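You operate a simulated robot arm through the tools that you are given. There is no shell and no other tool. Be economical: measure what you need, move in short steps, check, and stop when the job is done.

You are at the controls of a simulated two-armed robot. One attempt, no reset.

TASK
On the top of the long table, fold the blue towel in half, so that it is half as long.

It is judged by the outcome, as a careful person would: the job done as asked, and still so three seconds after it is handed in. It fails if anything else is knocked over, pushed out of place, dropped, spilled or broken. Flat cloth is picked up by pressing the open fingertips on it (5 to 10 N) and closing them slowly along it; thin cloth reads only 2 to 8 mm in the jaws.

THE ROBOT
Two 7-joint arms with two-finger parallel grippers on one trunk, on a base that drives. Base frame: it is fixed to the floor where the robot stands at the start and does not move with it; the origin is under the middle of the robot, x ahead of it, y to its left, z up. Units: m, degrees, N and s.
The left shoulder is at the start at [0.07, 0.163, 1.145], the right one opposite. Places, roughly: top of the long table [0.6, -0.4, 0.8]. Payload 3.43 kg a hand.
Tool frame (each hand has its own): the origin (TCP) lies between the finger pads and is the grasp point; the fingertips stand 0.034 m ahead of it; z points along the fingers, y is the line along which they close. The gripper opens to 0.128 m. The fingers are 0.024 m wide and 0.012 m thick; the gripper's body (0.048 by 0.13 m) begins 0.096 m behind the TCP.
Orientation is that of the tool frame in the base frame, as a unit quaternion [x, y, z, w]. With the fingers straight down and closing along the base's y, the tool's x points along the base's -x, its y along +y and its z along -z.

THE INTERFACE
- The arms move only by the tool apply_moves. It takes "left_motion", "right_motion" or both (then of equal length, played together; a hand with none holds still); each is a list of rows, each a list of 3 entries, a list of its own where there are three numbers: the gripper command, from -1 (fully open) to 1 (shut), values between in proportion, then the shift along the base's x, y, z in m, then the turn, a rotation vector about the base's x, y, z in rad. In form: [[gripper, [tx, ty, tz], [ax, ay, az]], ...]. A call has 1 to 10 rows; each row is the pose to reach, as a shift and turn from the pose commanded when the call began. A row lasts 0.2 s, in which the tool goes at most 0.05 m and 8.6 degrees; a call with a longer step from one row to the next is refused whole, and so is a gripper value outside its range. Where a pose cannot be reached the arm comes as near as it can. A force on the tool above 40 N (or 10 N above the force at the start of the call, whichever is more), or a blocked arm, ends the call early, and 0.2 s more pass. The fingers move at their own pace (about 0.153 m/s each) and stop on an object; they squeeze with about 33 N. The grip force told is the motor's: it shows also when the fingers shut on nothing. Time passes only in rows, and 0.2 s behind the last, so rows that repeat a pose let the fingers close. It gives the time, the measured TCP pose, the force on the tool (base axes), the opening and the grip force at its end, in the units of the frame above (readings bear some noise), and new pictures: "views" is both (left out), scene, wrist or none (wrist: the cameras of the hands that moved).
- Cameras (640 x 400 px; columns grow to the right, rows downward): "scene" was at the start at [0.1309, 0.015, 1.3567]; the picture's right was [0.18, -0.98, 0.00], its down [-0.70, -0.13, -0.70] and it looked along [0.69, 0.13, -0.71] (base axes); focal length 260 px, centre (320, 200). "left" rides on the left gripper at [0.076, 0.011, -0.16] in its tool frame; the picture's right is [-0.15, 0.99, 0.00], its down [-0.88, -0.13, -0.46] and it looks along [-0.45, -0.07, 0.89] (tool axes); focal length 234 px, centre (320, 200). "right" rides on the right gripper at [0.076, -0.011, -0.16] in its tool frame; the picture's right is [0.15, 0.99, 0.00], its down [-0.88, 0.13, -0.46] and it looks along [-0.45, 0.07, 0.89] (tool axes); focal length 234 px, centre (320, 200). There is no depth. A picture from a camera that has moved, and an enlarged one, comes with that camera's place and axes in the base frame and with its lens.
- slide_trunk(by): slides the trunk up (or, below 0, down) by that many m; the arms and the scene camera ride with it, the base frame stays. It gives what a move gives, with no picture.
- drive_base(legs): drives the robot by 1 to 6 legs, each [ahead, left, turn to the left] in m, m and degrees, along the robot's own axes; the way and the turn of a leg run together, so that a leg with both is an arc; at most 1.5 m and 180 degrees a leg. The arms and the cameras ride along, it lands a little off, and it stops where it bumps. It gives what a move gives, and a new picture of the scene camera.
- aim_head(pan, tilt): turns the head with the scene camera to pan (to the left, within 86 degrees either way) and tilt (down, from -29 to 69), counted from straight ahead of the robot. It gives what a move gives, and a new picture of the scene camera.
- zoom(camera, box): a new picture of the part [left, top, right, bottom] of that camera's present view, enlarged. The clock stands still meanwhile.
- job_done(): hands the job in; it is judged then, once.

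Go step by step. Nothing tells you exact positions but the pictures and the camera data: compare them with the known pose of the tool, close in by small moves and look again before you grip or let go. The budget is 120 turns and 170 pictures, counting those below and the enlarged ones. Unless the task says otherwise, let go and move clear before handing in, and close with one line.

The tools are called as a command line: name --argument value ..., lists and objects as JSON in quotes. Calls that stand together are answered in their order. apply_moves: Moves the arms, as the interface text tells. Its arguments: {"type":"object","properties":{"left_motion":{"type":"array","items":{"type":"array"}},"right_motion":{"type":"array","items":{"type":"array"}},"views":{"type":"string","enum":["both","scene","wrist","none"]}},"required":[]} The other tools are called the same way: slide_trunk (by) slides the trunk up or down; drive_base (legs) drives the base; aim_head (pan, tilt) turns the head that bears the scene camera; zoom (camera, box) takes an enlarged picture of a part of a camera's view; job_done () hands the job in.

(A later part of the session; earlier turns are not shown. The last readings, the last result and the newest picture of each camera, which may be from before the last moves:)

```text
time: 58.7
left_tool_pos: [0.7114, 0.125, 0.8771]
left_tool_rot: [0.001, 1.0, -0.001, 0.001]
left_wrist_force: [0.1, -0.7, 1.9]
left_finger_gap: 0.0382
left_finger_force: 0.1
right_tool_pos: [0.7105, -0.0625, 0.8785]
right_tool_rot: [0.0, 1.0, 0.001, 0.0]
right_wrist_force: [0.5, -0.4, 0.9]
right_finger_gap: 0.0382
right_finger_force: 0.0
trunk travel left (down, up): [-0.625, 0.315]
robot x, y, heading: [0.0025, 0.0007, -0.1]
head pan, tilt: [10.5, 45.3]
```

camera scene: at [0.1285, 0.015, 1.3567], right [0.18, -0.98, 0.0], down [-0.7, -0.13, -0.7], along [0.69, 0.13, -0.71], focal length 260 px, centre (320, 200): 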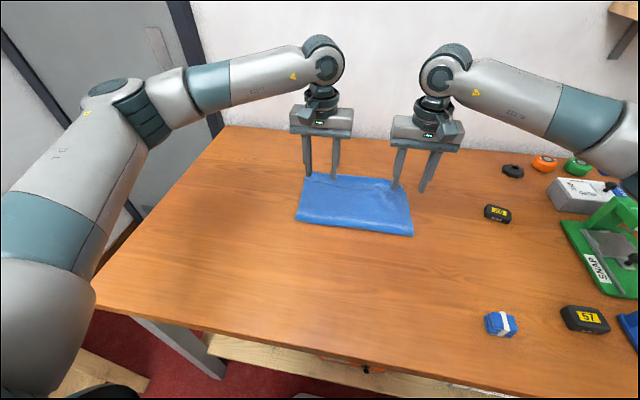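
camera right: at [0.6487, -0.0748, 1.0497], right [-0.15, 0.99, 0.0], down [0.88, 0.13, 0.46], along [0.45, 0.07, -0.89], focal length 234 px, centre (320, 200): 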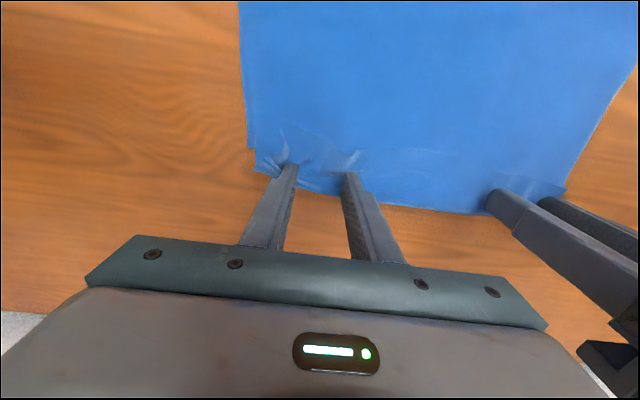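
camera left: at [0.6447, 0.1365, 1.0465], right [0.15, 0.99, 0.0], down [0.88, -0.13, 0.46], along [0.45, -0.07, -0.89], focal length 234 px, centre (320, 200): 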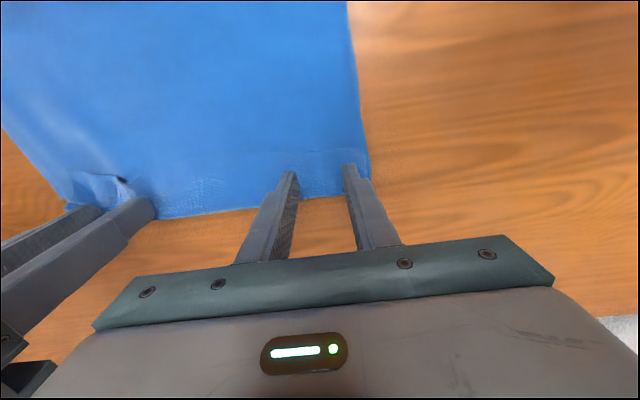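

apply_moves --left_motion '[[0.46, [0, 0, -0.001], [0, 0, 0]], [0.54, [0, 0, -0.001], [0, 0, 0]], [0.62, [0, 0, -0.001], [0, 0, 0]], [0.7, [0, 0, -0.001], [0, 0, 0]], [0.78, [0, 0, -0.001], [0, 0, 0]], [0.86, [0, 0, -0.001], [0, 0, 0]], [0.94, [0, 0, -0.001], [0, 0, 0]], [1, [0, 0, -0.001], [0, 0, 0]], [1, [0, 0, 0.0], [0, 0, 0]], [1, [0, 0, 0.02], [0, 0, 0]]]' --right_motion '[[0.46, [0, 0, -0.002], [0, 0, 0]], [0.54, [0, 0, -0.002], [0, 0, 0]], [0.62, [0, 0, -0.002], [0, 0, 0]], [0.7, [0, 0, -0.002], [0, 0, 0]], [0.78, [0, 0, -0.002], [0, 0, 0]], [0.86, [0, 0, -0.002], [0, 0, 0]], [0.94, [0, 0, -0.002], [0, 0, 0]], [1, [0, 0, -0.002], [0, 0, 0]], [1, [0, 0, 0.0], [0, 0, 0]], [1, [0, 0, 0.02], [0, 0, 0]]]' --views "wrist"

```text
time: 60.9
left_tool_pos: [0.7111, 0.1246, 0.8979]
left_tool_rot: [0.002, 1.0, -0.001, 0.001]
left_wrist_force: [0.1, -15.7, 0.0]
left_finger_gap: 0.0021
left_finger_force: 33.6
right_tool_pos: [0.7114, -0.0608, 0.8978]
right_tool_rot: [-0.002, 1.0, 0.002, 0.001]
right_wrist_force: [0.0, 15.3, 0.6]
right_finger_gap: 0.0045
right_finger_force: 33.1
trunk travel left (down, up): [-0.625, 0.315]
robot x, y, heading: [0.0007, -0.0005, -0.0]
head pan, tilt: [10.5, 45.3]
camera right: at [0.6349, -0.0729, 1.0585], right [-0.15, 0.99, 0.0], down [0.88, 0.13, 0.46], along [0.45, 0.07, -0.89], focal length 234 px, centre (320, 200)
camera left: at [0.635, 0.1361, 1.0571], right [0.15, 0.99, 0.0], down [0.88, -0.13, 0.46], along [0.45, -0.07, -0.89], focal length 234 px, centre (320, 200)
```

right: 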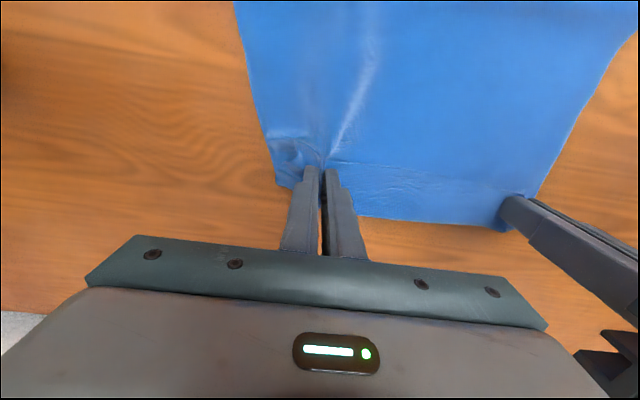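
left: 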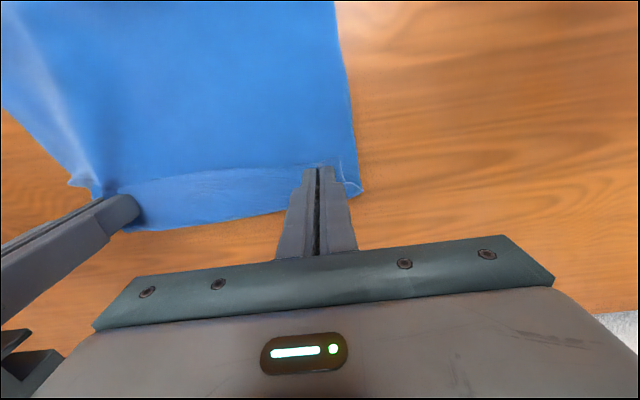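

The left holds just the flap, but the right caught two layers (4.5 mm). I'll release the right and raise the left a little to see the hem.

apply_moves --left_motion '[[1, [0, 0, 0], [0, 0, 0]], [1, [0, 0, 0], [0, 0, 0]], [1, [0, 0, 0], [0, 0, 0]], [1, [0, 0, 0.0], [0, 0, 0]], [1, [-0.005, 0, 0.02], [0, 0, 0]], [1, [-0.015, 0, 0.045], [0, 0, 0]], [1, [-0.015, 0, 0.045], [0, 0, 0]]]' --right_motion '[[1, [0, 0.008, -0.015], [0, 0, 0]], [0.7, [0, 0.008, -0.017], [0, 0, 0]], [0.4, [0, 0.008, -0.016], [0, 0, 0]], [0.3, [0, 0.008, 0.01], [0, 0, 0]], [0.3, [0, 0.008, 0.03], [0, 0, 0]], [0.4, [0, 0.008, 0.05], [0, 0, 0]], [0.4, [0, 0.008, 0.05], [0, 0, 0]]]' --views "both"

zoom --camera "right" --box '[230, 100, 550, 270]'

```text
time: 62.5
left_tool_pos: [0.6983, 0.1256, 0.941]
left_tool_rot: [0.001, 1.0, -0.001, 0.0]
left_wrist_force: [-0.4, -0.4, -1.0]
left_finger_gap: 0.0021
left_finger_force: 32.9
right_tool_pos: [0.7119, -0.0534, 0.9473]
right_tool_rot: [-0.001, 1.0, 0.002, 0.0]
right_wrist_force: [0.1, 0.0, 0.5]
right_finger_gap: 0.0386
right_finger_force: 0.1
trunk travel left (down, up): [-0.625, 0.315]
robot x, y, heading: [-0.0014, -0.0014, 0.1]
head pan, tilt: [10.5, 45.3]
camera scene: at [0.1318, 0.0148, 1.3565], right [0.18, -0.98, 0.0], down [-0.7, -0.13, -0.7], along [0.69, 0.13, -0.71], focal length 260 px, centre (320, 200)
camera right: at [0.6363, -0.0654, 1.1083], right [-0.15, 0.99, 0.0], down [0.88, 0.13, 0.46], along [0.45, 0.07, -0.89], focal length 234 px, centre (320, 200)
camera left: at [0.6225, 0.1373, 1.101], right [0.15, 0.99, 0.0], down [0.88, -0.13, 0.46], along [0.45, -0.07, -0.89], focal length 234 px, centre (320, 200)
```

scene: 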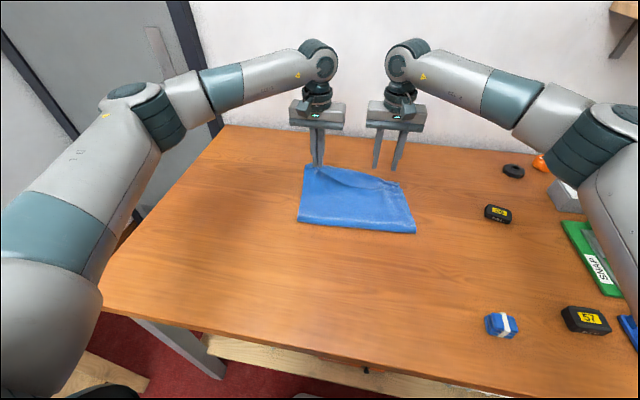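
right: 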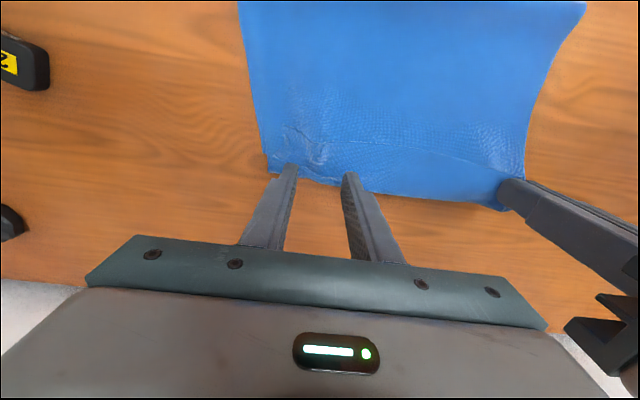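
left: 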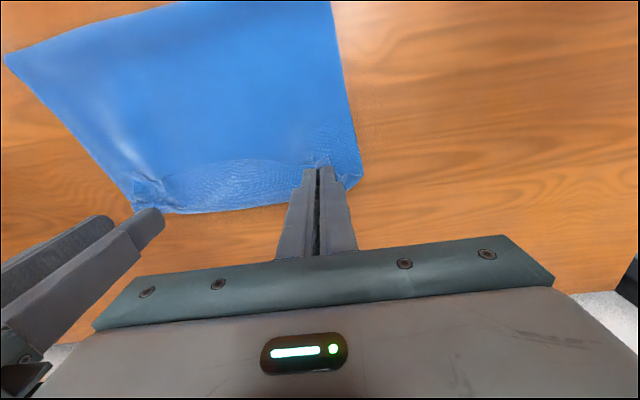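

```text
2.00 times, centred on (390, 185) of right
camera zoom: at [0.6363, -0.0654, 1.1083], right [-0.15, 0.99, 0.0], down [0.88, 0.13, 0.46], along [0.45, 0.07, -0.89], focal length 468 px, centre (180, 230)
```

zoom: 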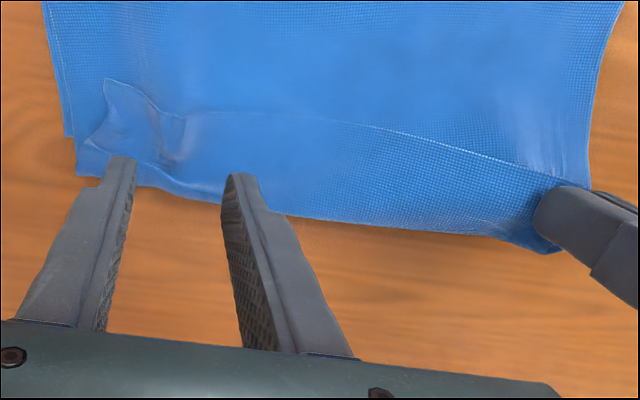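

The left has the flap alone. I'll raise it so the hem stands up, and turn the right gripper 90° to take the standing hem from either side.

apply_moves --left_motion '[[1, [0, 0, 0.01], [0, 0, 0]], [1, [-0.003, 0, 0.02], [0, 0, 0]], [1, [-0.006, 0, 0.03], [0, 0, 0]], [1, [-0.01, 0, 0.04], [0, 0, 0]], [1, [-0.015, 0, 0.05], [0, 0, 0]], [1, [-0.02, 0, 0.06], [0, 0, 0]], [1, [-0.02, 0, 0.06], [0, 0, 0]], [1, [-0.02, 0, 0.06], [0, 0, 0]], [1, [-0.02, 0, 0.06], [0, 0, 0]], [1, [-0.02, 0, 0.06], [0, 0, 0]]]' --right_motion '[[0.2, [0, -0.005, 0.02], [0, 0, 0.14]], [0.2, [0, -0.01, 0.04], [0, 0, 0.28]], [0.2, [0, -0.02, 0.05], [0, 0, 0.42]], [0.2, [0, -0.03, 0.05], [0, 0, 0.56]], [0.2, [0, -0.03, 0.05], [0, 0, 0.7]], [0.2, [0, -0.03, 0.05], [0, 0, 0.84]], [0.2, [0, -0.03, 0.05], [0, 0, 0.98]], [0.2, [0, -0.03, 0.05], [0, 0, 1.12]], [0.2, [0, -0.03, 0.05], [0, 0, 1.26]], [0.2, [0, -0.03, 0.05], [0, 0, 1.4]]]' --views "both"

zoom --camera "scene" --box '[280, 110, 440, 240]'

```text
time: 64.7
left_tool_pos: [0.6783, 0.1246, 1.0019]
left_tool_rot: [0.0, 1.0, -0.001, 0.002]
left_wrist_force: [0.3, 0.4, -1.1]
left_finger_gap: 0.002
left_finger_force: 33.2
right_tool_pos: [0.7111, -0.0842, 0.9987]
right_tool_rot: [-0.377, 0.926, 0.002, 0.0]
right_wrist_force: [-0.6, 0.3, 0.9]
right_finger_gap: 0.0512
right_finger_force: 0.0
right hand out of reach, approached as far as the arm can: row 6, 7, 8, 9, 10
trunk travel left (down, up): [-0.625, 0.315]
robot x, y, heading: [-0.0039, 0.0035, -0.1]
head pan, tilt: [10.5, 45.3]
camera scene: at [0.1311, 0.015, 1.3566], right [0.18, -0.98, 0.0], down [-0.7, -0.13, -0.7], along [0.69, 0.13, -0.71], focal length 260 px, centre (320, 200)
camera right: at [0.6659, -0.1449, 1.1588], right [-0.8, 0.61, 0.0], down [0.54, 0.71, 0.46], along [0.28, 0.36, -0.89], focal length 234 px, centre (320, 200)
camera left: at [0.6017, 0.137, 1.1618], right [0.15, 0.99, 0.0], down [0.88, -0.13, 0.46], along [0.45, -0.07, -0.89], focal length 234 px, centre (320, 200)
```

scene: 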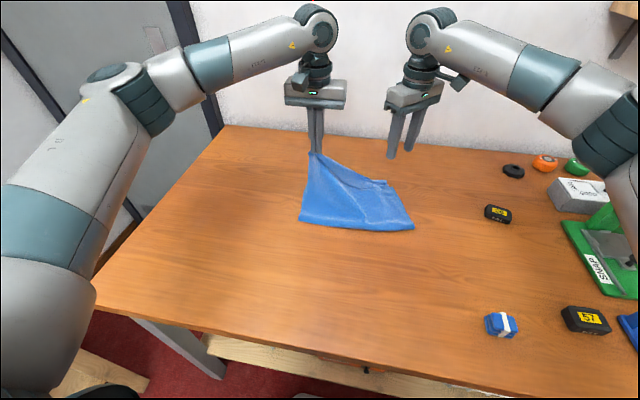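
right: 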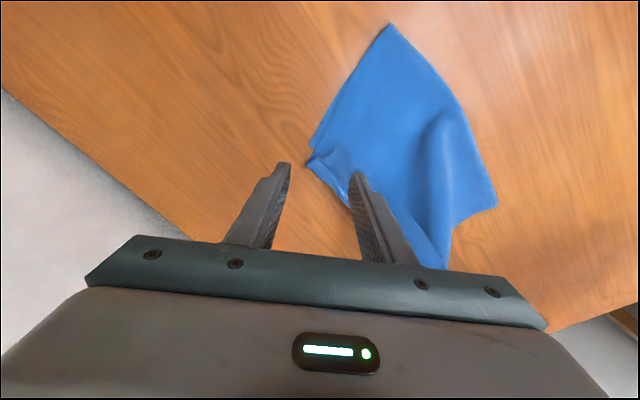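
left: 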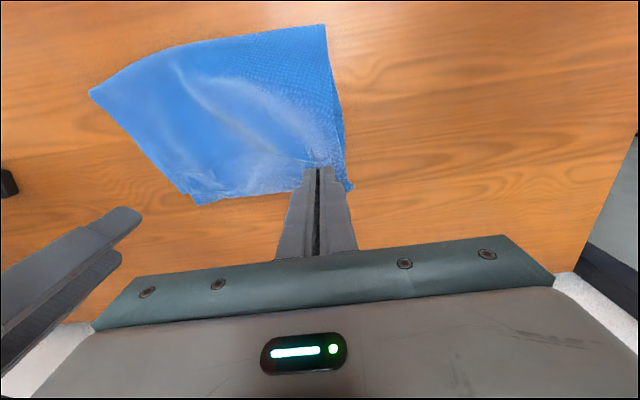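

```text
3.08 times, centred on (360, 175) of scene
camera zoom: at [0.1311, 0.015, 1.3566], right [0.18, -0.98, 0.0], down [-0.7, -0.13, -0.7], along [0.69, 0.13, -0.71], focal length 800 px, centre (197, 277)
```

zoom: 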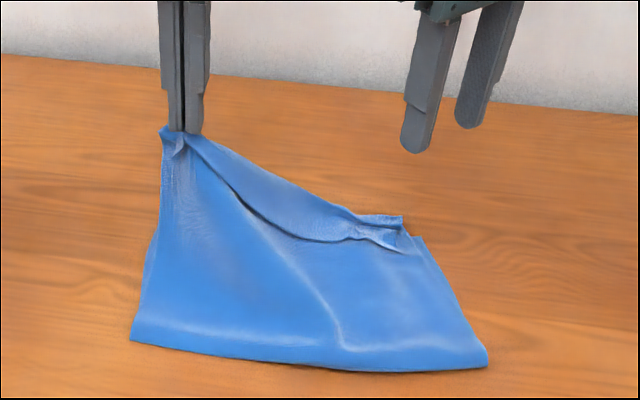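

The right wrist can't turn fully out here. Instead the left will carry its corner forward and low, which flips the flap forward from that side, while the right hand turns back.

apply_moves --left_motion '[[1, [0.02, 0, -0.005], [0, 0, 0]], [1, [0.045, 0, -0.015], [0, 0, 0]], [1, [0.07, 0, -0.03], [0, 0, 0]], [1, [0.09, 0, -0.05], [0, 0, 0]], [1, [0.105, 0, -0.07], [0, 0, 0]], [1, [0.11, 0, -0.09], [0, 0, 0]], [1, [0.112, 0, -0.1], [0, 0, 0]], [1, [0.112, 0, -0.1], [0, 0, 0]], [1, [0.112, 0, -0.1], [0, 0, 0]], [1, [0.112, 0, -0.1], [0, 0, 0]]]' --right_motion '[[0.4, [0, -0.02, 0], [0, 0, -0.14]], [0.4, [-0.02, -0.04, 0], [0, 0, -0.28]], [0.4, [-0.04, -0.05, 0], [0, 0, -0.42]], [0.4, [-0.05, -0.05, 0], [0, 0, -0.56]], [0.4, [-0.05, -0.05, 0], [0, 0, -0.7]], [0.4, [-0.05, -0.05, 0], [0, 0, -0.84]], [0.4, [-0.05, -0.05, 0], [0, 0, -0.98]], [0.4, [-0.05, -0.05, 0], [0, 0, -1.12]], [0.4, [-0.05, -0.05, 0], [0, 0, -1.26]], [0.4, [-0.05, -0.05, 0], [0, 0, -1.4]]]' --views "both"

zoom --camera "scene" --box '[280, 110, 440, 240]'

```text
time: 66.9
left_tool_pos: [0.7882, 0.1249, 0.9029]
left_tool_rot: [0.001, 1.0, -0.001, 0.001]
left_wrist_force: [-0.1, -0.9, -0.1]
left_finger_gap: 0.0018
left_finger_force: 33.4
right_tool_pos: [0.6621, -0.1337, 0.9974]
right_tool_rot: [0.31, 0.951, 0.001, 0.001]
right_wrist_force: [-0.5, -0.2, -0.4]
right_finger_gap: 0.0386
right_finger_force: 0.0
trunk travel left (down, up): [-0.625, 0.315]
robot x, y, heading: [0.0012, -0.0016, -0.0]
head pan, tilt: [10.5, 45.3]
camera scene: at [0.1311, 0.0149, 1.3566], right [0.18, -0.98, 0.0], down [-0.7, -0.13, -0.7], along [0.69, 0.13, -0.71], focal length 260 px, centre (320, 200)
camera right: at [0.5942, -0.0978, 1.1585], right [0.46, 0.89, 0.0], down [0.79, -0.41, 0.46], along [0.41, -0.21, -0.89], focal length 234 px, centre (320, 200)
camera left: at [0.7118, 0.1365, 1.0623], right [0.15, 0.99, 0.0], down [0.88, -0.13, 0.46], along [0.45, -0.07, -0.89], focal length 234 px, centre (320, 200)
```

scene: 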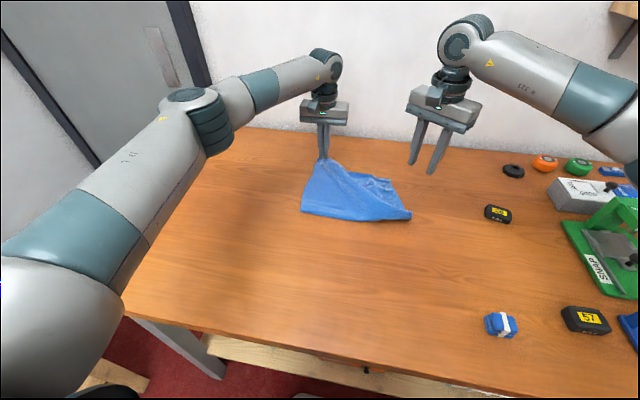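
right: 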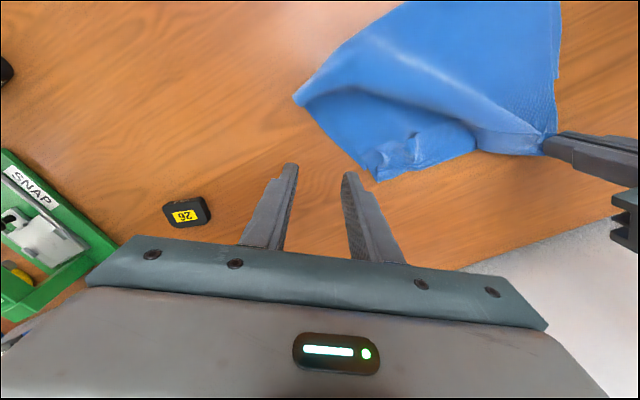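
left: 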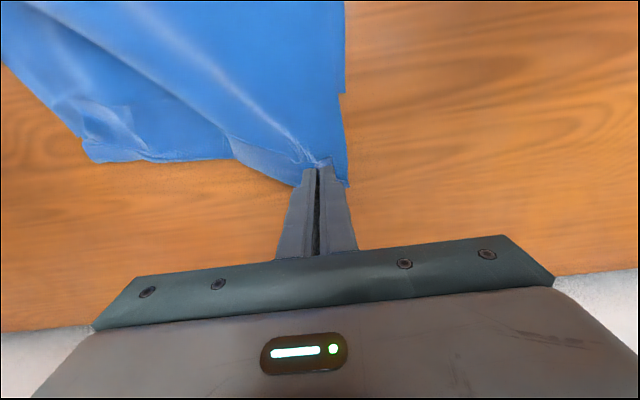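

```text
3.08 times, centred on (360, 175) of scene
camera zoom: at [0.1311, 0.0149, 1.3566], right [0.18, -0.98, 0.0], down [-0.7, -0.13, -0.7], along [0.69, 0.13, -0.71], focal length 800 px, centre (197, 277)
```

zoom: 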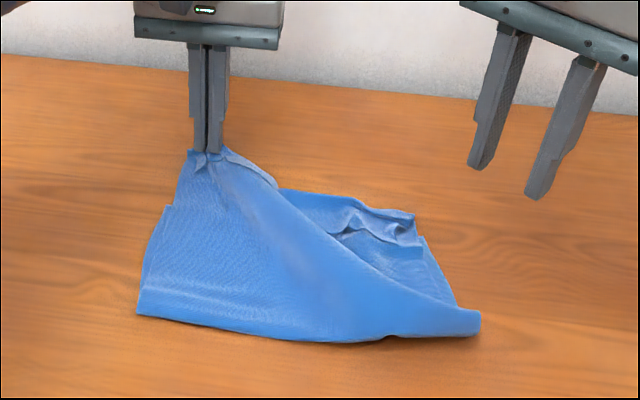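

The right hand over-rotated, so I'll straighten it and bring its camera over the crumpled right corner for a closer look.

apply_moves --right_motion '[[0.3, [0, 0.01, 0], [0, 0, 0.14]], [0.3, [0.005, 0.02, 0], [0, 0, 0.28]], [0.3, [0.01, 0.03, 0], [0, 0, 0.42]], [0.3, [0.01, 0.035, 0], [0, 0, 0.56]], [0.3, [0.01, 0.035, -0.01], [0, 0, 0.63]], [0.3, [0.01, 0.035, -0.01], [0, 0, 0.63]]]' --views "wrist"

zoom --camera "right" --box '[220, 80, 540, 280]'

```text
time: 68.3
left_tool_pos: [0.7881, 0.1248, 0.903]
left_tool_rot: [0.001, 1.0, -0.001, 0.001]
left_wrist_force: [-0.5, 0.4, -0.6]
left_finger_gap: 0.0018
left_finger_force: 32.9
right_tool_pos: [0.6706, -0.0998, 0.9884]
right_tool_rot: [-0.002, 1.0, 0.001, 0.001]
right_wrist_force: [0.0, 0.1, 0.0]
right_finger_gap: 0.0448
right_finger_force: 0.1
trunk travel left (down, up): [-0.625, 0.315]
robot x, y, heading: [-0.0016, -0.0002, 0.1]
head pan, tilt: [10.5, 45.3]
camera right: at [0.5956, -0.1115, 1.1483], right [-0.15, 0.99, 0.0], down [0.88, 0.13, 0.46], along [0.45, 0.07, -0.89], focal length 234 px, centre (320, 200)
```

right: 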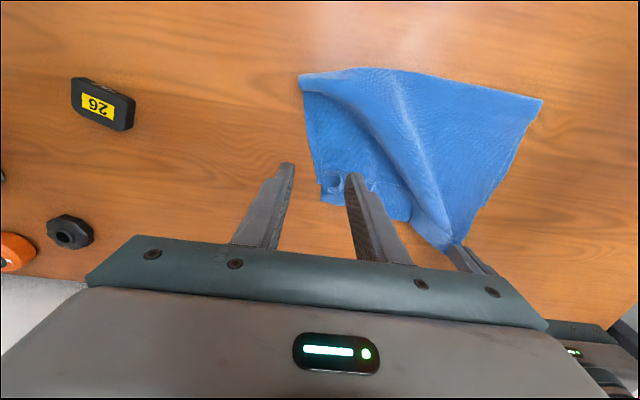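

```text
2.00 times, centred on (380, 180) of right
camera zoom: at [0.5956, -0.1115, 1.1483], right [-0.15, 0.99, 0.0], down [0.88, 0.13, 0.46], along [0.45, 0.07, -0.89], focal length 468 px, centre (200, 240)
```

zoom: 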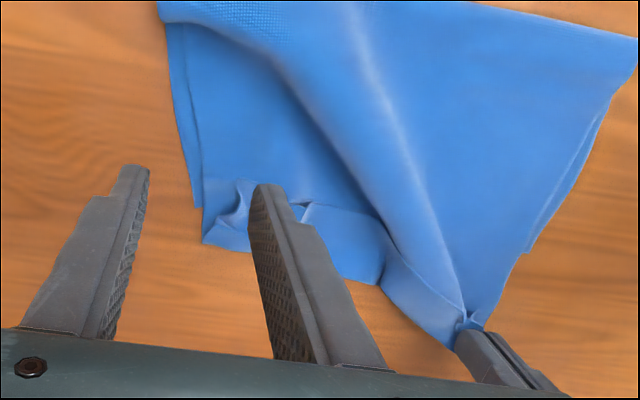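

The flap at the right is rumpled with a small raised pleat near (0.715, −0.055). I'll close on that pleat just above the stack, without pressing.

apply_moves --right_motion '[[0.2, [0.02, 0.02, -0.03], [0, 0, 0]], [0.2, [0.045, 0.045, -0.06], [0, 0, 0]], [0.2, [0.047, 0.047, -0.09], [0, 0, 0]], [0.2, [0.047, 0.047, -0.1], [0, 0, 0]], [0.2, [0.047, 0.047, -0.1], [0, 0, 0]]]' --views "wrist"

zoom --camera "right" --box '[220, 80, 480, 280]'

```text
time: 69.5
left_tool_pos: [0.7874, 0.1245, 0.9026]
left_tool_rot: [0.001, 1.0, -0.001, 0.0]
left_wrist_force: [0.1, -0.8, -0.8]
left_finger_gap: 0.0019
left_finger_force: 32.5
right_tool_pos: [0.7182, -0.0518, 0.8881]
right_tool_rot: [-0.002, 1.0, 0.002, 0.0]
right_wrist_force: [0.3, -0.2, 0.6]
right_finger_gap: 0.0513
right_finger_force: 0.0
trunk travel left (down, up): [-0.625, 0.315]
robot x, y, heading: [0.0025, -0.0021, 0.2]
head pan, tilt: [10.5, 45.3]
camera right: at [0.6424, -0.0638, 1.0488], right [-0.15, 0.99, 0.0], down [0.88, 0.13, 0.46], along [0.45, 0.07, -0.89], focal length 234 px, centre (320, 200)
```

right: 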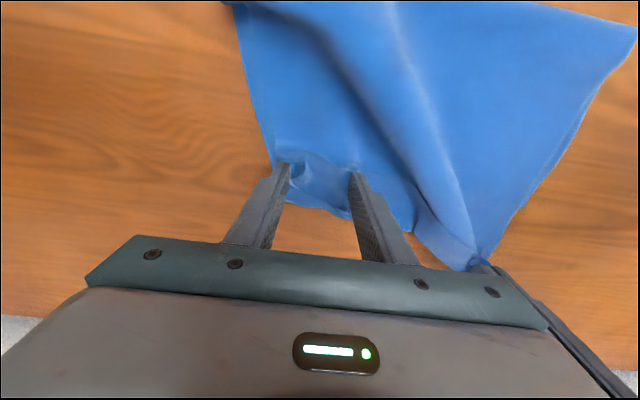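

```text
2.00 times, centred on (350, 180) of right
camera zoom: at [0.6424, -0.0638, 1.0488], right [-0.15, 0.99, 0.0], down [0.88, 0.13, 0.46], along [0.45, 0.07, -0.89], focal length 468 px, centre (260, 240)
```

zoom: 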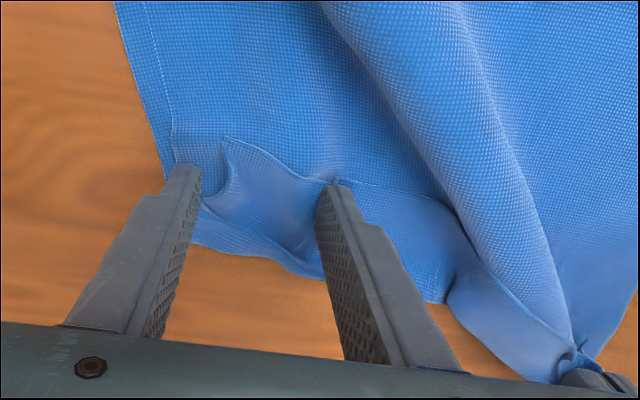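

apply_moves --right_motion '[[0.2, [-0.002, 0, -0.005], [0, 0, 0]], [0.2, [-0.002, 0, -0.009], [0, 0, 0]], [0.3, [-0.002, 0, -0.009], [0, 0, 0]], [0.42, [-0.002, 0, -0.009], [0, 0, 0]], [0.54, [-0.002, 0, -0.009], [0, 0, 0]], [0.66, [-0.002, 0, -0.009], [0, 0, 0]], [0.78, [-0.002, 0, -0.009], [0, 0, 0]], [0.9, [-0.002, 0, -0.009], [0, 0, 0]], [1, [-0.002, 0, -0.009], [0, 0, 0]], [1, [-0.002, 0, -0.009], [0, 0, 0]]]' --views "none"

apply_moves --right_motion '[[1, [0, 0, 0.015], [0, 0, 0]], [1, [0, 0, 0.03], [0, 0, 0]], [1, [0, 0, 0.03], [0, 0, 0]]]' --views "both"

zoom --camera "right" --box '[220, 80, 480, 280]'

zoom --camera "scene" --box '[280, 110, 440, 240]'

```text
time: 71.7
left_tool_pos: [0.7884, 0.1261, 0.9031]
left_tool_rot: [0.001, 1.0, -0.002, 0.001]
left_wrist_force: [0.3, 0.5, 0.0]
left_finger_gap: 0.0019
left_finger_force: 33.2
right_tool_pos: [0.7164, -0.0523, 0.8791]
right_tool_rot: [-0.001, 1.0, 0.002, 0.001]
right_wrist_force: [1.0, 0.2, 0.4]
right_finger_gap: 0.0042
right_finger_force: 33.0
trunk travel left (down, up): [-0.625, 0.315]
robot x, y, heading: [0.0021, -0.0008, -0.0]
head pan, tilt: [10.5, 45.3]
```

```text
time: 72.5
left_tool_pos: [0.789, 0.1246, 0.9021]
left_tool_rot: [0.001, 1.0, -0.001, 0.001]
left_wrist_force: [-0.1, -0.4, -0.6]
left_finger_gap: 0.0022
left_finger_force: 32.7
right_tool_pos: [0.7164, -0.0523, 0.9081]
right_tool_rot: [0.0, 1.0, 0.002, 0.0]
right_wrist_force: [1.0, -0.5, -0.9]
right_finger_gap: 0.0039
right_finger_force: 32.6
trunk travel left (down, up): [-0.625, 0.315]
robot x, y, heading: [-0.0001, -0.0022, -0.0]
head pan, tilt: [10.5, 45.3]
camera scene: at [0.1314, 0.0149, 1.3566], right [0.18, -0.98, 0.0], down [-0.7, -0.13, -0.7], along [0.69, 0.13, -0.71], focal length 260 px, centre (320, 200)
camera right: at [0.6408, -0.0639, 1.069], right [-0.15, 0.99, 0.0], down [0.88, 0.13, 0.46], along [0.45, 0.07, -0.89], focal length 234 px, centre (320, 200)
```

scene: 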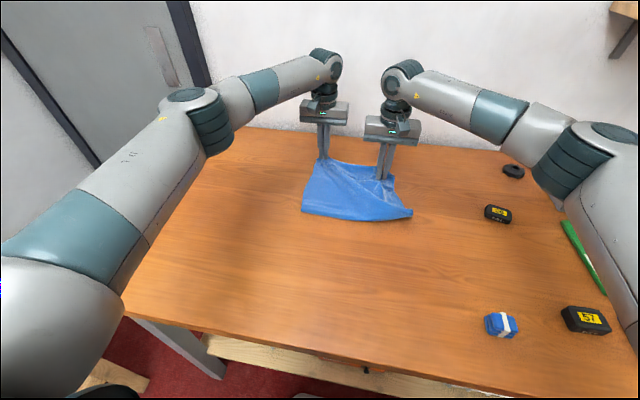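
right: 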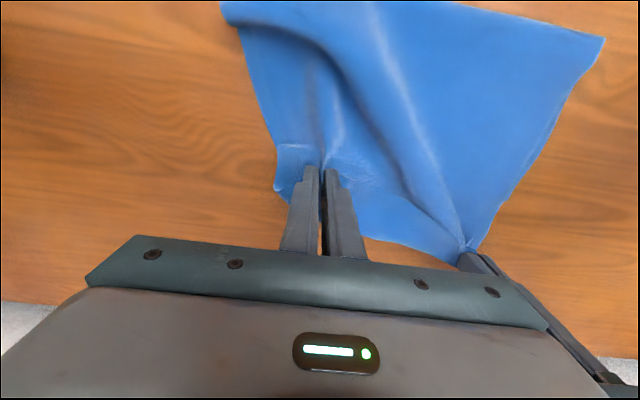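

```text
2.00 times, centred on (350, 180) of right
camera zoom: at [0.6408, -0.0639, 1.069], right [-0.15, 0.99, 0.0], down [0.88, 0.13, 0.46], along [0.45, 0.07, -0.89], focal length 468 px, centre (260, 240)
```

zoom: 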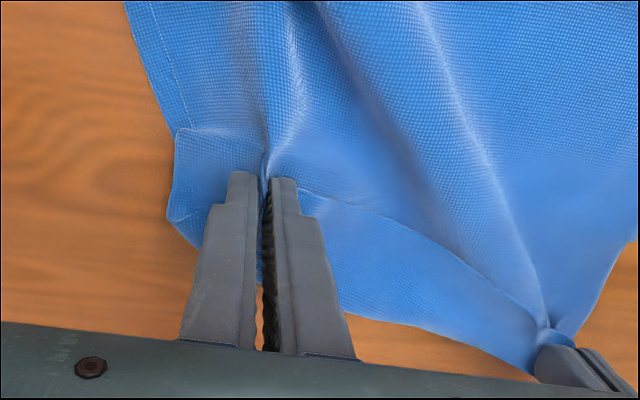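

```text
3.08 times, centred on (360, 175) of scene
camera zoom: at [0.1314, 0.0149, 1.3566], right [0.18, -0.98, 0.0], down [-0.7, -0.13, -0.7], along [0.69, 0.13, -0.71], focal length 800 px, centre (197, 277)
```

zoom: 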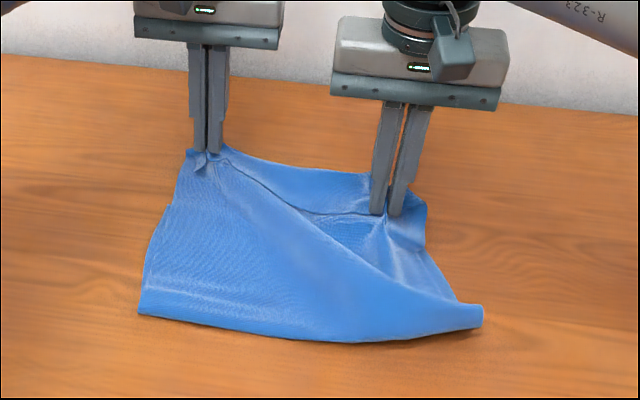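

The right pinch again holds two layers. It is better to unfold fully and redo it knowing what went wrong, so I'll carry both hands back to the near side, let the folded bit open, and flatten.

apply_moves --left_motion '[[1, [-0.02, 0, 0.04], [0, 0, 0]], [1, [-0.05, 0, 0.075], [0, 0, 0]], [1, [-0.085, 0, 0.1], [0, 0, 0]], [1, [-0.12, 0, 0.12], [0, 0, 0]], [1, [-0.155, 0, 0.13], [0, 0, 0]], [1, [-0.19, 0, 0.135], [0, 0, 0]], [1, [-0.225, 0, 0.135], [0, 0, 0]], [1, [-0.26, 0, 0.13], [0, 0, 0]], [1, [-0.295, 0, 0.12], [0, 0, 0]], [1, [-0.33, 0, 0.1], [0, 0, 0]]]' --right_motion '[[1, [0, 0, 0.035], [0, 0, 0]], [1, [-0.01, 0, 0.07], [0, 0, 0]], [1, [-0.03, 0, 0.095], [0, 0, 0]], [1, [-0.06, 0, 0.115], [0, 0, 0]], [1, [-0.09, 0, 0.125], [0, 0, 0]], [1, [-0.125, 0, 0.13], [0, 0, 0]], [1, [-0.16, 0, 0.13], [0, 0, 0]], [1, [-0.2, 0, 0.125], [0, 0, 0]], [1, [-0.235, 0, 0.115], [0, 0, 0]], [1, [-0.265, 0, 0.095], [0, 0, 0]]]' --views "none"

apply_moves --left_motion '[[1, [-0.015, 0, -0.03], [0, 0, 0]], [1, [-0.03, 0, -0.06], [0, 0, 0]], [1, [-0.045, 0, -0.085], [0, 0, 0]], [1, [-0.055, 0, -0.1], [0, 0, 0]], [1, [-0.062, 0, -0.112], [0, 0, 0]], [1, [-0.062, 0, -0.112], [0, 0, 0]]]' --right_motion '[[1, [-0.01, 0, -0.03], [0, 0, 0]], [1, [-0.02, 0, -0.06], [0, 0, 0]], [1, [-0.03, 0, -0.085], [0, 0, 0]], [1, [-0.036, 0, -0.1], [0, 0, 0]], [1, [-0.04, 0, -0.112], [0, 0, 0]], [1, [-0.04, 0, -0.112], [0, 0, 0]]]' --views "both"

```text
time: 74.7
left_tool_pos: [0.4593, 0.1254, 1.0026]
left_tool_rot: [0.0, 1.0, 0.0, 0.001]
left_wrist_force: [-0.7, -0.1, -0.1]
left_finger_gap: 0.0018
left_finger_force: 32.9
right_tool_pos: [0.4508, -0.0505, 1.0025]
right_tool_rot: [-0.001, 1.0, 0.002, 0.0]
right_wrist_force: [-1.1, 0.2, -0.1]
right_finger_gap: 0.0043
right_finger_force: 33.3
trunk travel left (down, up): [-0.625, 0.315]
robot x, y, heading: [0.001, 0.0006, -0.3]
head pan, tilt: [10.5, 45.3]
```

```text
time: 76.1
left_tool_pos: [0.3963, 0.1236, 0.889]
left_tool_rot: [0.001, 1.0, -0.001, 0.0]
left_wrist_force: [-0.4, -0.9, -0.2]
left_finger_gap: 0.0019
left_finger_force: 33.1
right_tool_pos: [0.4122, -0.0522, 0.8914]
right_tool_rot: [-0.001, 1.0, 0.002, 0.001]
right_wrist_force: [-0.2, 0.3, 0.8]
right_finger_gap: 0.0043
right_finger_force: 32.9
trunk travel left (down, up): [-0.625, 0.315]
robot x, y, heading: [0.0018, -0.0001, 0.2]
head pan, tilt: [10.5, 45.3]
camera scene: at [0.1309, 0.015, 1.3567], right [0.18, -0.98, 0.0], down [-0.7, -0.13, -0.7], along [0.69, 0.13, -0.71], focal length 260 px, centre (320, 200)
camera right: at [0.3358, -0.0644, 1.0522], right [-0.15, 0.99, 0.0], down [0.88, 0.13, 0.46], along [0.45, 0.07, -0.89], focal length 234 px, centre (320, 200)
camera left: at [0.3203, 0.1356, 1.0492], right [0.15, 0.99, 0.0], down [0.88, -0.13, 0.46], along [0.45, -0.07, -0.89], focal length 234 px, centre (320, 200)
```

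scene: 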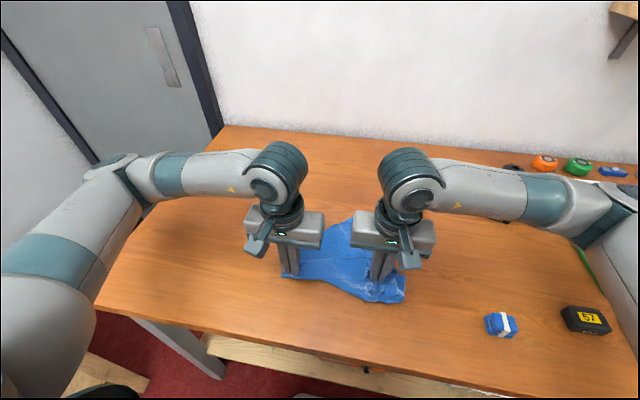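
right: 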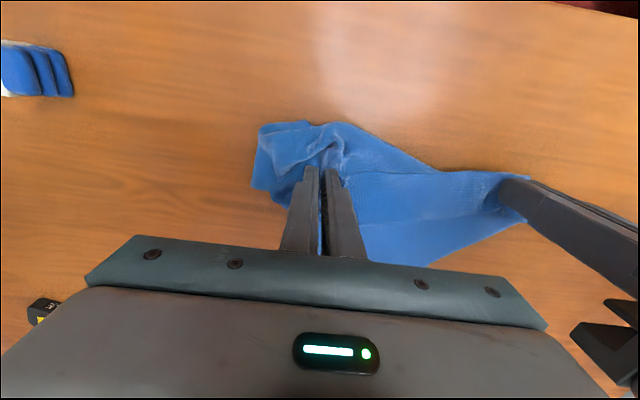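
left: 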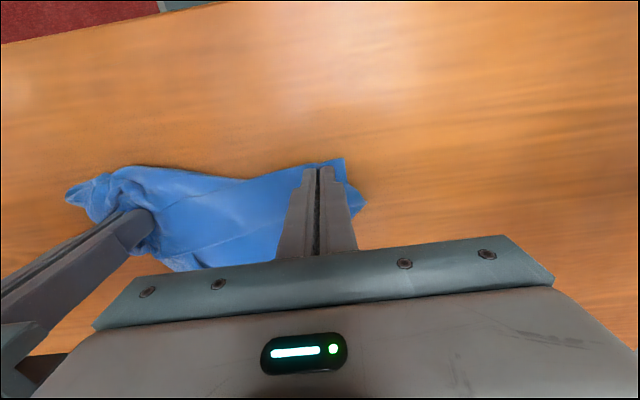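

The right pinch had also caught the bottom layer. I'll release it, back the right hand away and take a clear look.

apply_moves --right_motion '[[1, [0, 0, -0.008], [0, 0, 0]], [0.7, [0, 0, -0.01], [0, 0, 0]], [0.4, [0, 0, -0.01], [0, 0, 0]], [0.3, [0, 0, 0.015], [0, 0, 0]], [0.3, [0, 0, 0.05], [0, 0, 0]], [0.3, [0.0, -0.03, 0.085], [0, 0, 0]], [0.3, [0.0, -0.07, 0.1], [0, 0, 0]], [0.3, [0.0, -0.11, 0.11], [0, 0, 0]], [0.3, [0.0, -0.15, 0.11], [0, 0, 0]], [0.3, [0, -0.19, 0.11], [0, 0, 0]]]' --views "scene"

zoom --camera "scene" --box '[240, 190, 440, 320]'

```text
time: 78.3
left_tool_pos: [0.396, 0.1227, 0.8907]
left_tool_rot: [0.0, 1.0, 0.0, 0.002]
left_wrist_force: [0.2, 0.5, -0.6]
left_finger_gap: 0.0019
left_finger_force: 32.9
right_tool_pos: [0.41, -0.2457, 1.0014]
right_tool_rot: [-0.001, 1.0, 0.001, 0.001]
right_wrist_force: [-0.6, -0.5, 0.2]
right_finger_gap: 0.045
right_finger_force: 0.1
trunk travel left (down, up): [-0.625, 0.315]
robot x, y, heading: [-0.0017, 0.0014, -0.1]
head pan, tilt: [10.5, 45.3]
camera scene: at [0.1299, 0.0132, 1.3568], right [0.18, -0.98, 0.0], down [-0.7, -0.13, -0.7], along [0.69, 0.13, -0.71], focal length 260 px, centre (320, 200)
```

scene: 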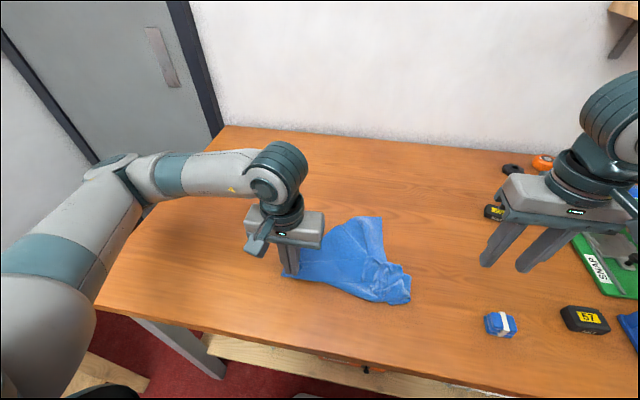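

```text
3.08 times, centred on (340, 255) of scene
camera zoom: at [0.1299, 0.0132, 1.3568], right [0.18, -0.98, 0.0], down [-0.7, -0.13, -0.7], along [0.69, 0.13, -0.71], focal length 800 px, centre (258, 31)
```

zoom: 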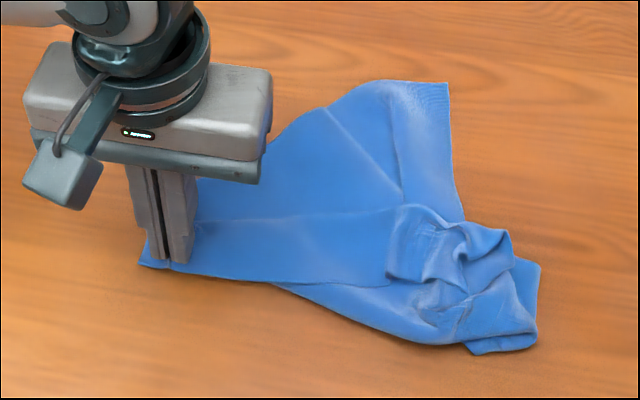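

The right side is crumpled. I'll lift the towel high by the left corner to let it shake out.

apply_moves --left_motion '[[1, [0.01, 0, 0.045], [0, 0, 0]], [1, [0.025, 0, 0.09], [0, 0, 0]], [1, [0.04, 0, 0.135], [0, 0, 0]], [1, [0.055, 0, 0.18], [0, 0, 0]], [1, [0.07, 0, 0.225], [0, 0, 0]], [1, [0.085, 0, 0.27], [0, 0, 0]], [1, [0.1, 0, 0.31], [0, 0, 0]], [1, [0.1, 0, 0.345], [0, 0, 0]], [1, [0.1, 0, 0.345], [0, 0, 0]]]' --views "scene"

```text
time: 80.3
left_tool_pos: [0.4974, 0.1274, 1.2366]
left_tool_rot: [0.001, 1.0, -0.002, 0.0]
left_wrist_force: [-0.3, -0.1, -0.4]
left_finger_gap: 0.0021
left_finger_force: 32.8
right_tool_pos: [0.4116, -0.2438, 1.0007]
right_tool_rot: [-0.001, 1.0, 0.001, 0.0]
right_wrist_force: [0.3, 0.1, 0.0]
right_finger_gap: 0.0446
right_finger_force: 0.1
trunk travel left (down, up): [-0.625, 0.315]
robot x, y, heading: [0.0014, -0.001, -0.1]
head pan, tilt: [10.5, 45.3]
camera scene: at [0.1317, 0.0152, 1.3566], right [0.18, -0.98, 0.0], down [-0.7, -0.13, -0.7], along [0.69, 0.13, -0.71], focal length 260 px, centre (320, 200)
```

scene: 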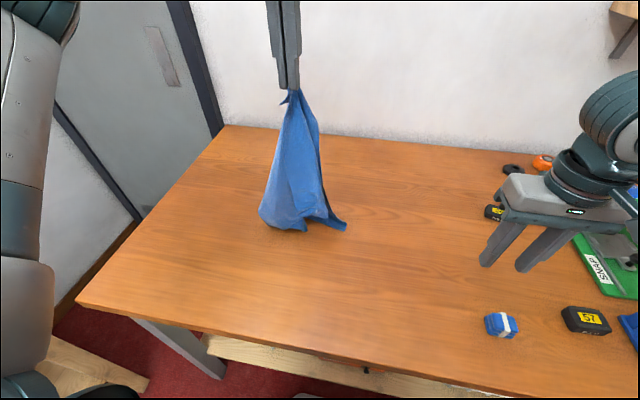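

It hangs quite freely. I'll slide the trunk up so the whole towel clears the table, and look for the corners.

slide_trunk --by 0.22

aim_head --pan 10 --tilt 35

```text
time: 82.7
left_tool_pos: [0.4978, 0.1261, 1.4569]
left_tool_rot: [0.001, 1.0, -0.001, 0.001]
left_wrist_force: [-0.1, 0.4, -0.9]
left_finger_gap: 0.0021
left_finger_force: 33.0
right_tool_pos: [0.4113, -0.2426, 1.2206]
right_tool_rot: [-0.001, 1.0, 0.002, 0.0]
right_wrist_force: [0.1, 0.2, -0.7]
right_finger_gap: 0.0449
right_finger_force: 0.0
trunk travel left (down, up): [-0.845, 0.095]
robot x, y, heading: [-0.0019, -0.0003, 0.1]
head pan, tilt: [10.5, 45.3]
```

```text
time: 83.4
left_tool_pos: [0.498, 0.1274, 1.4559]
left_tool_rot: [0.0, 1.0, -0.001, 0.001]
left_wrist_force: [-0.5, -0.2, -0.9]
left_finger_gap: 0.0018
left_finger_force: 32.8
right_tool_pos: [0.4118, -0.2421, 1.2208]
right_tool_rot: [-0.001, 1.0, 0.002, 0.001]
right_wrist_force: [-0.7, 0.7, 1.0]
right_finger_gap: 0.0446
right_finger_force: 0.0
trunk travel left (down, up): [-0.845, 0.095]
robot x, y, heading: [0.0026, 0.0021, -0.2]
head pan, tilt: [10.0, 35.0]
camera scene: at [0.1382, 0.0154, 1.5918], right [0.17, -0.98, 0.0], down [-0.57, -0.1, -0.82], along [0.81, 0.14, -0.57], focal length 260 px, centre (320, 200)
```

scene: 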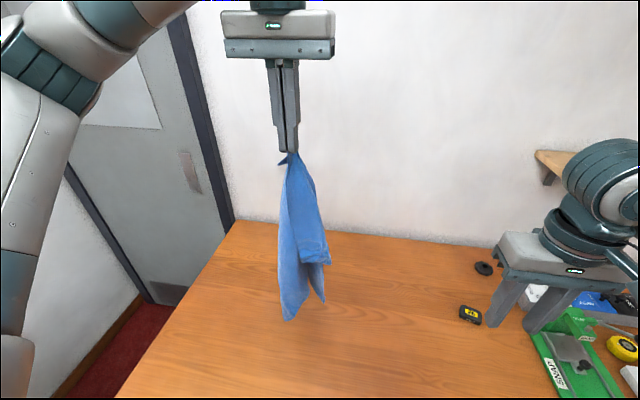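

zoom --camera "scene" --box '[230, 130, 390, 340]'

```text
1.90 times, centred on (310, 235) of scene
camera zoom: at [0.1382, 0.0154, 1.5918], right [0.17, -0.98, 0.0], down [-0.57, -0.1, -0.82], along [0.81, 0.14, -0.57], focal length 495 px, centre (339, 133)
```

zoom: 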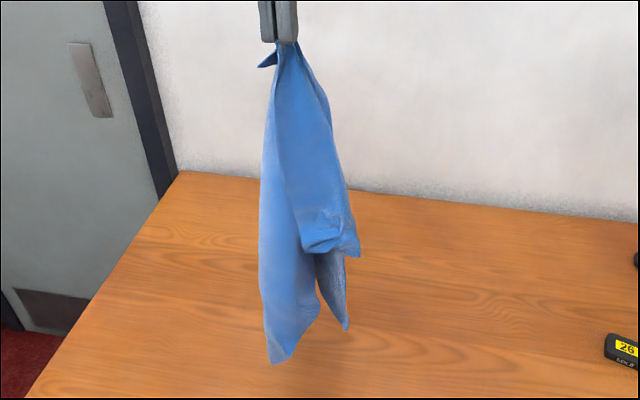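

The near-right corner hangs on the right at roughly (0.50, 0.05, 1.15). I'll turn the right gripper to point left with the fingers closing fore-aft, so it can take that corner in the air.

apply_moves --right_motion '[[-0.2, [0, 0, 0], [0.086, 0.086, -0.086]], [-0.2, [0, 0, 0], [0.172, 0.172, -0.172]], [-0.2, [0, 0, 0], [0.258, 0.258, -0.258]], [-0.2, [0, 0, 0], [0.344, 0.344, -0.344]], [-0.2, [0, 0, 0], [0.43, 0.43, -0.43]], [-0.2, [0, 0, 0], [0.516, 0.516, -0.516]], [-0.2, [0, 0, 0], [0.602, 0.602, -0.602]], [-0.2, [0, 0, 0], [0.688, 0.688, -0.688]], [-0.2, [0, 0, 0], [0.774, 0.774, -0.774]]]' --views "none"

apply_moves --right_motion '[[-0.2, [0, 0, 0], [0.086, 0.086, -0.086]], [-0.2, [0, 0, 0], [0.172, 0.172, -0.172]], [-0.2, [0, 0, 0], [0.258, 0.258, -0.258]], [-0.2, [0, 0, 0], [0.344, 0.344, -0.344]], [-0.2, [0, 0, 0], [0.435, 0.435, -0.435]], [-0.2, [0, 0, 0], [0.435, 0.435, -0.435]]]' --views "both"

```text
time: 85.4
left_tool_pos: [0.4951, 0.1261, 1.4563]
left_tool_rot: [0.001, 1.0, -0.001, 0.002]
left_wrist_force: [0.1, 1.2, -0.5]
left_finger_gap: 0.0019
left_finger_force: 33.0
right_tool_pos: [0.4112, -0.2434, 1.2208]
right_tool_rot: [0.359, 0.783, 0.36, -0.357]
right_wrist_force: [-0.5, 0.5, 0.0]
right_finger_gap: 0.0771
right_finger_force: 0.1
trunk travel left (down, up): [-0.845, 0.095]
robot x, y, heading: [0.0033, -0.0024, 0.0]
head pan, tilt: [10.0, 35.0]
```

```text
refused: row 5 steps farther than a row can; nothing moved
```

apply_moves --right_motion '[[-0.2, [0, 0, 0], [0.086, 0.086, -0.086]], [-0.2, [0, 0, 0], [0.172, 0.172, -0.172]], [-0.2, [0, 0, 0], [0.258, 0.258, -0.258]], [-0.2, [0, 0, 0], [0.344, 0.344, -0.344]], [-0.2, [0, 0, 0], [0.43, 0.43, -0.43]], [-0.2, [0, 0, 0], [0.435, 0.435, -0.435]]]' --views "both"

```text
time: 86.8
left_tool_pos: [0.498, 0.1271, 1.4554]
left_tool_rot: [0.001, 1.0, -0.002, 0.001]
left_wrist_force: [0.0, 0.3, -0.7]
left_finger_gap: 0.0021
left_finger_force: 32.9
right_tool_pos: [0.4112, -0.2435, 1.2204]
right_tool_rot: [0.5, 0.5, 0.5, -0.5]
right_wrist_force: [-0.4, 0.0, -0.1]
right_finger_gap: 0.0769
right_finger_force: 0.0
trunk travel left (down, up): [-0.845, 0.095]
robot x, y, heading: [-0.0015, 0.003, 0.0]
head pan, tilt: [10.0, 35.0]
camera scene: at [0.1385, 0.0156, 1.5919], right [0.17, -0.98, 0.0], down [-0.57, -0.1, -0.82], along [0.81, 0.14, -0.57], focal length 260 px, centre (320, 200)
camera right: at [0.4006, -0.4028, 1.2982], right [0.99, 0.0, 0.15], down [0.13, -0.46, -0.88], along [0.07, 0.89, -0.45], focal length 234 px, centre (320, 200)
```

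scene: 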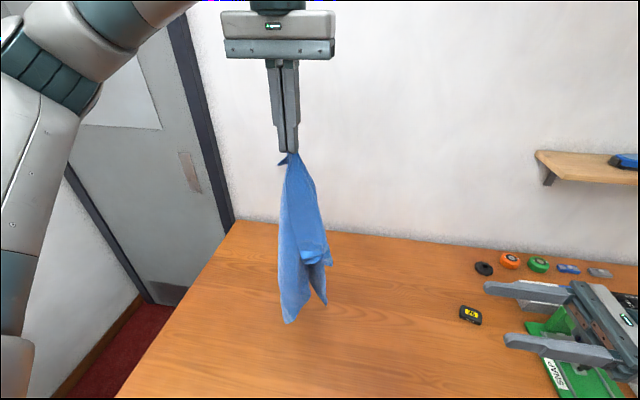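
right: 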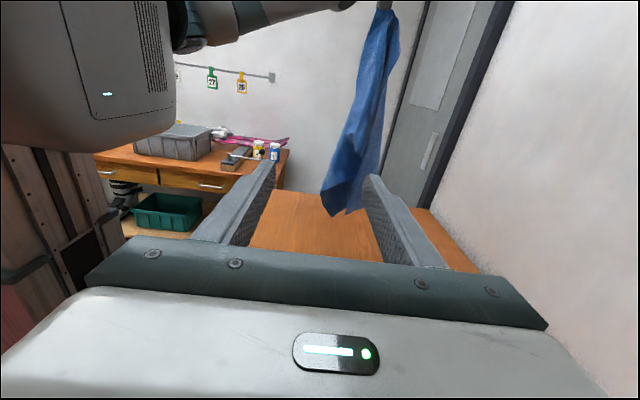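

The pose was reached. I'll locate the corner from both cameras.

zoom --camera "scene" --box '[250, 140, 370, 340]'

zoom --camera "right" --box '[280, 0, 440, 230]'

```text
2.00 times, centred on (310, 240) of scene
camera zoom: at [0.1385, 0.0156, 1.5919], right [0.17, -0.98, 0.0], down [-0.57, -0.1, -0.82], along [0.81, 0.14, -0.57], focal length 520 px, centre (340, 120)
```

zoom: 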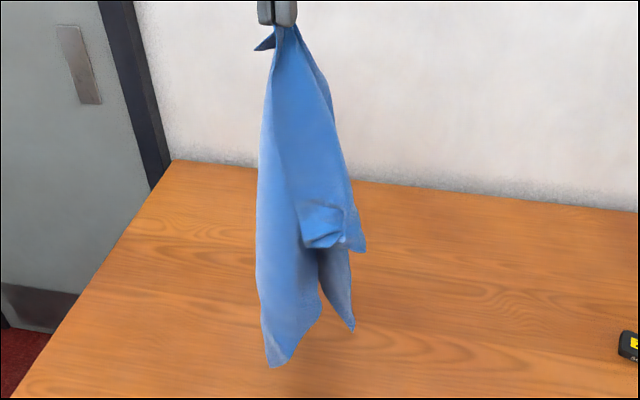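

```text
1.74 times, centred on (360, 115) of right
camera zoom: at [0.4006, -0.4028, 1.2982], right [0.99, 0.0, 0.15], down [0.13, -0.46, -0.88], along [0.07, 0.89, -0.45], focal length 407 px, centre (250, 348)
```

zoom: 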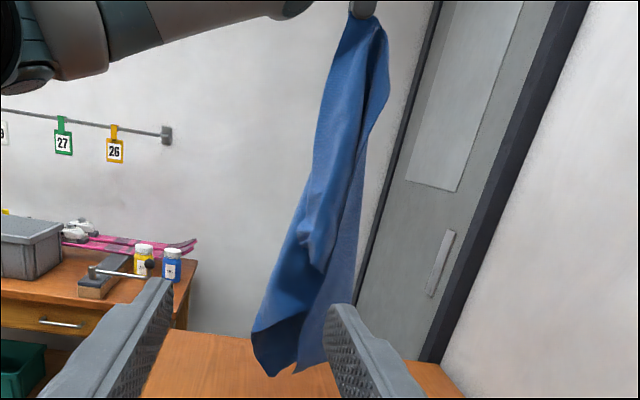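

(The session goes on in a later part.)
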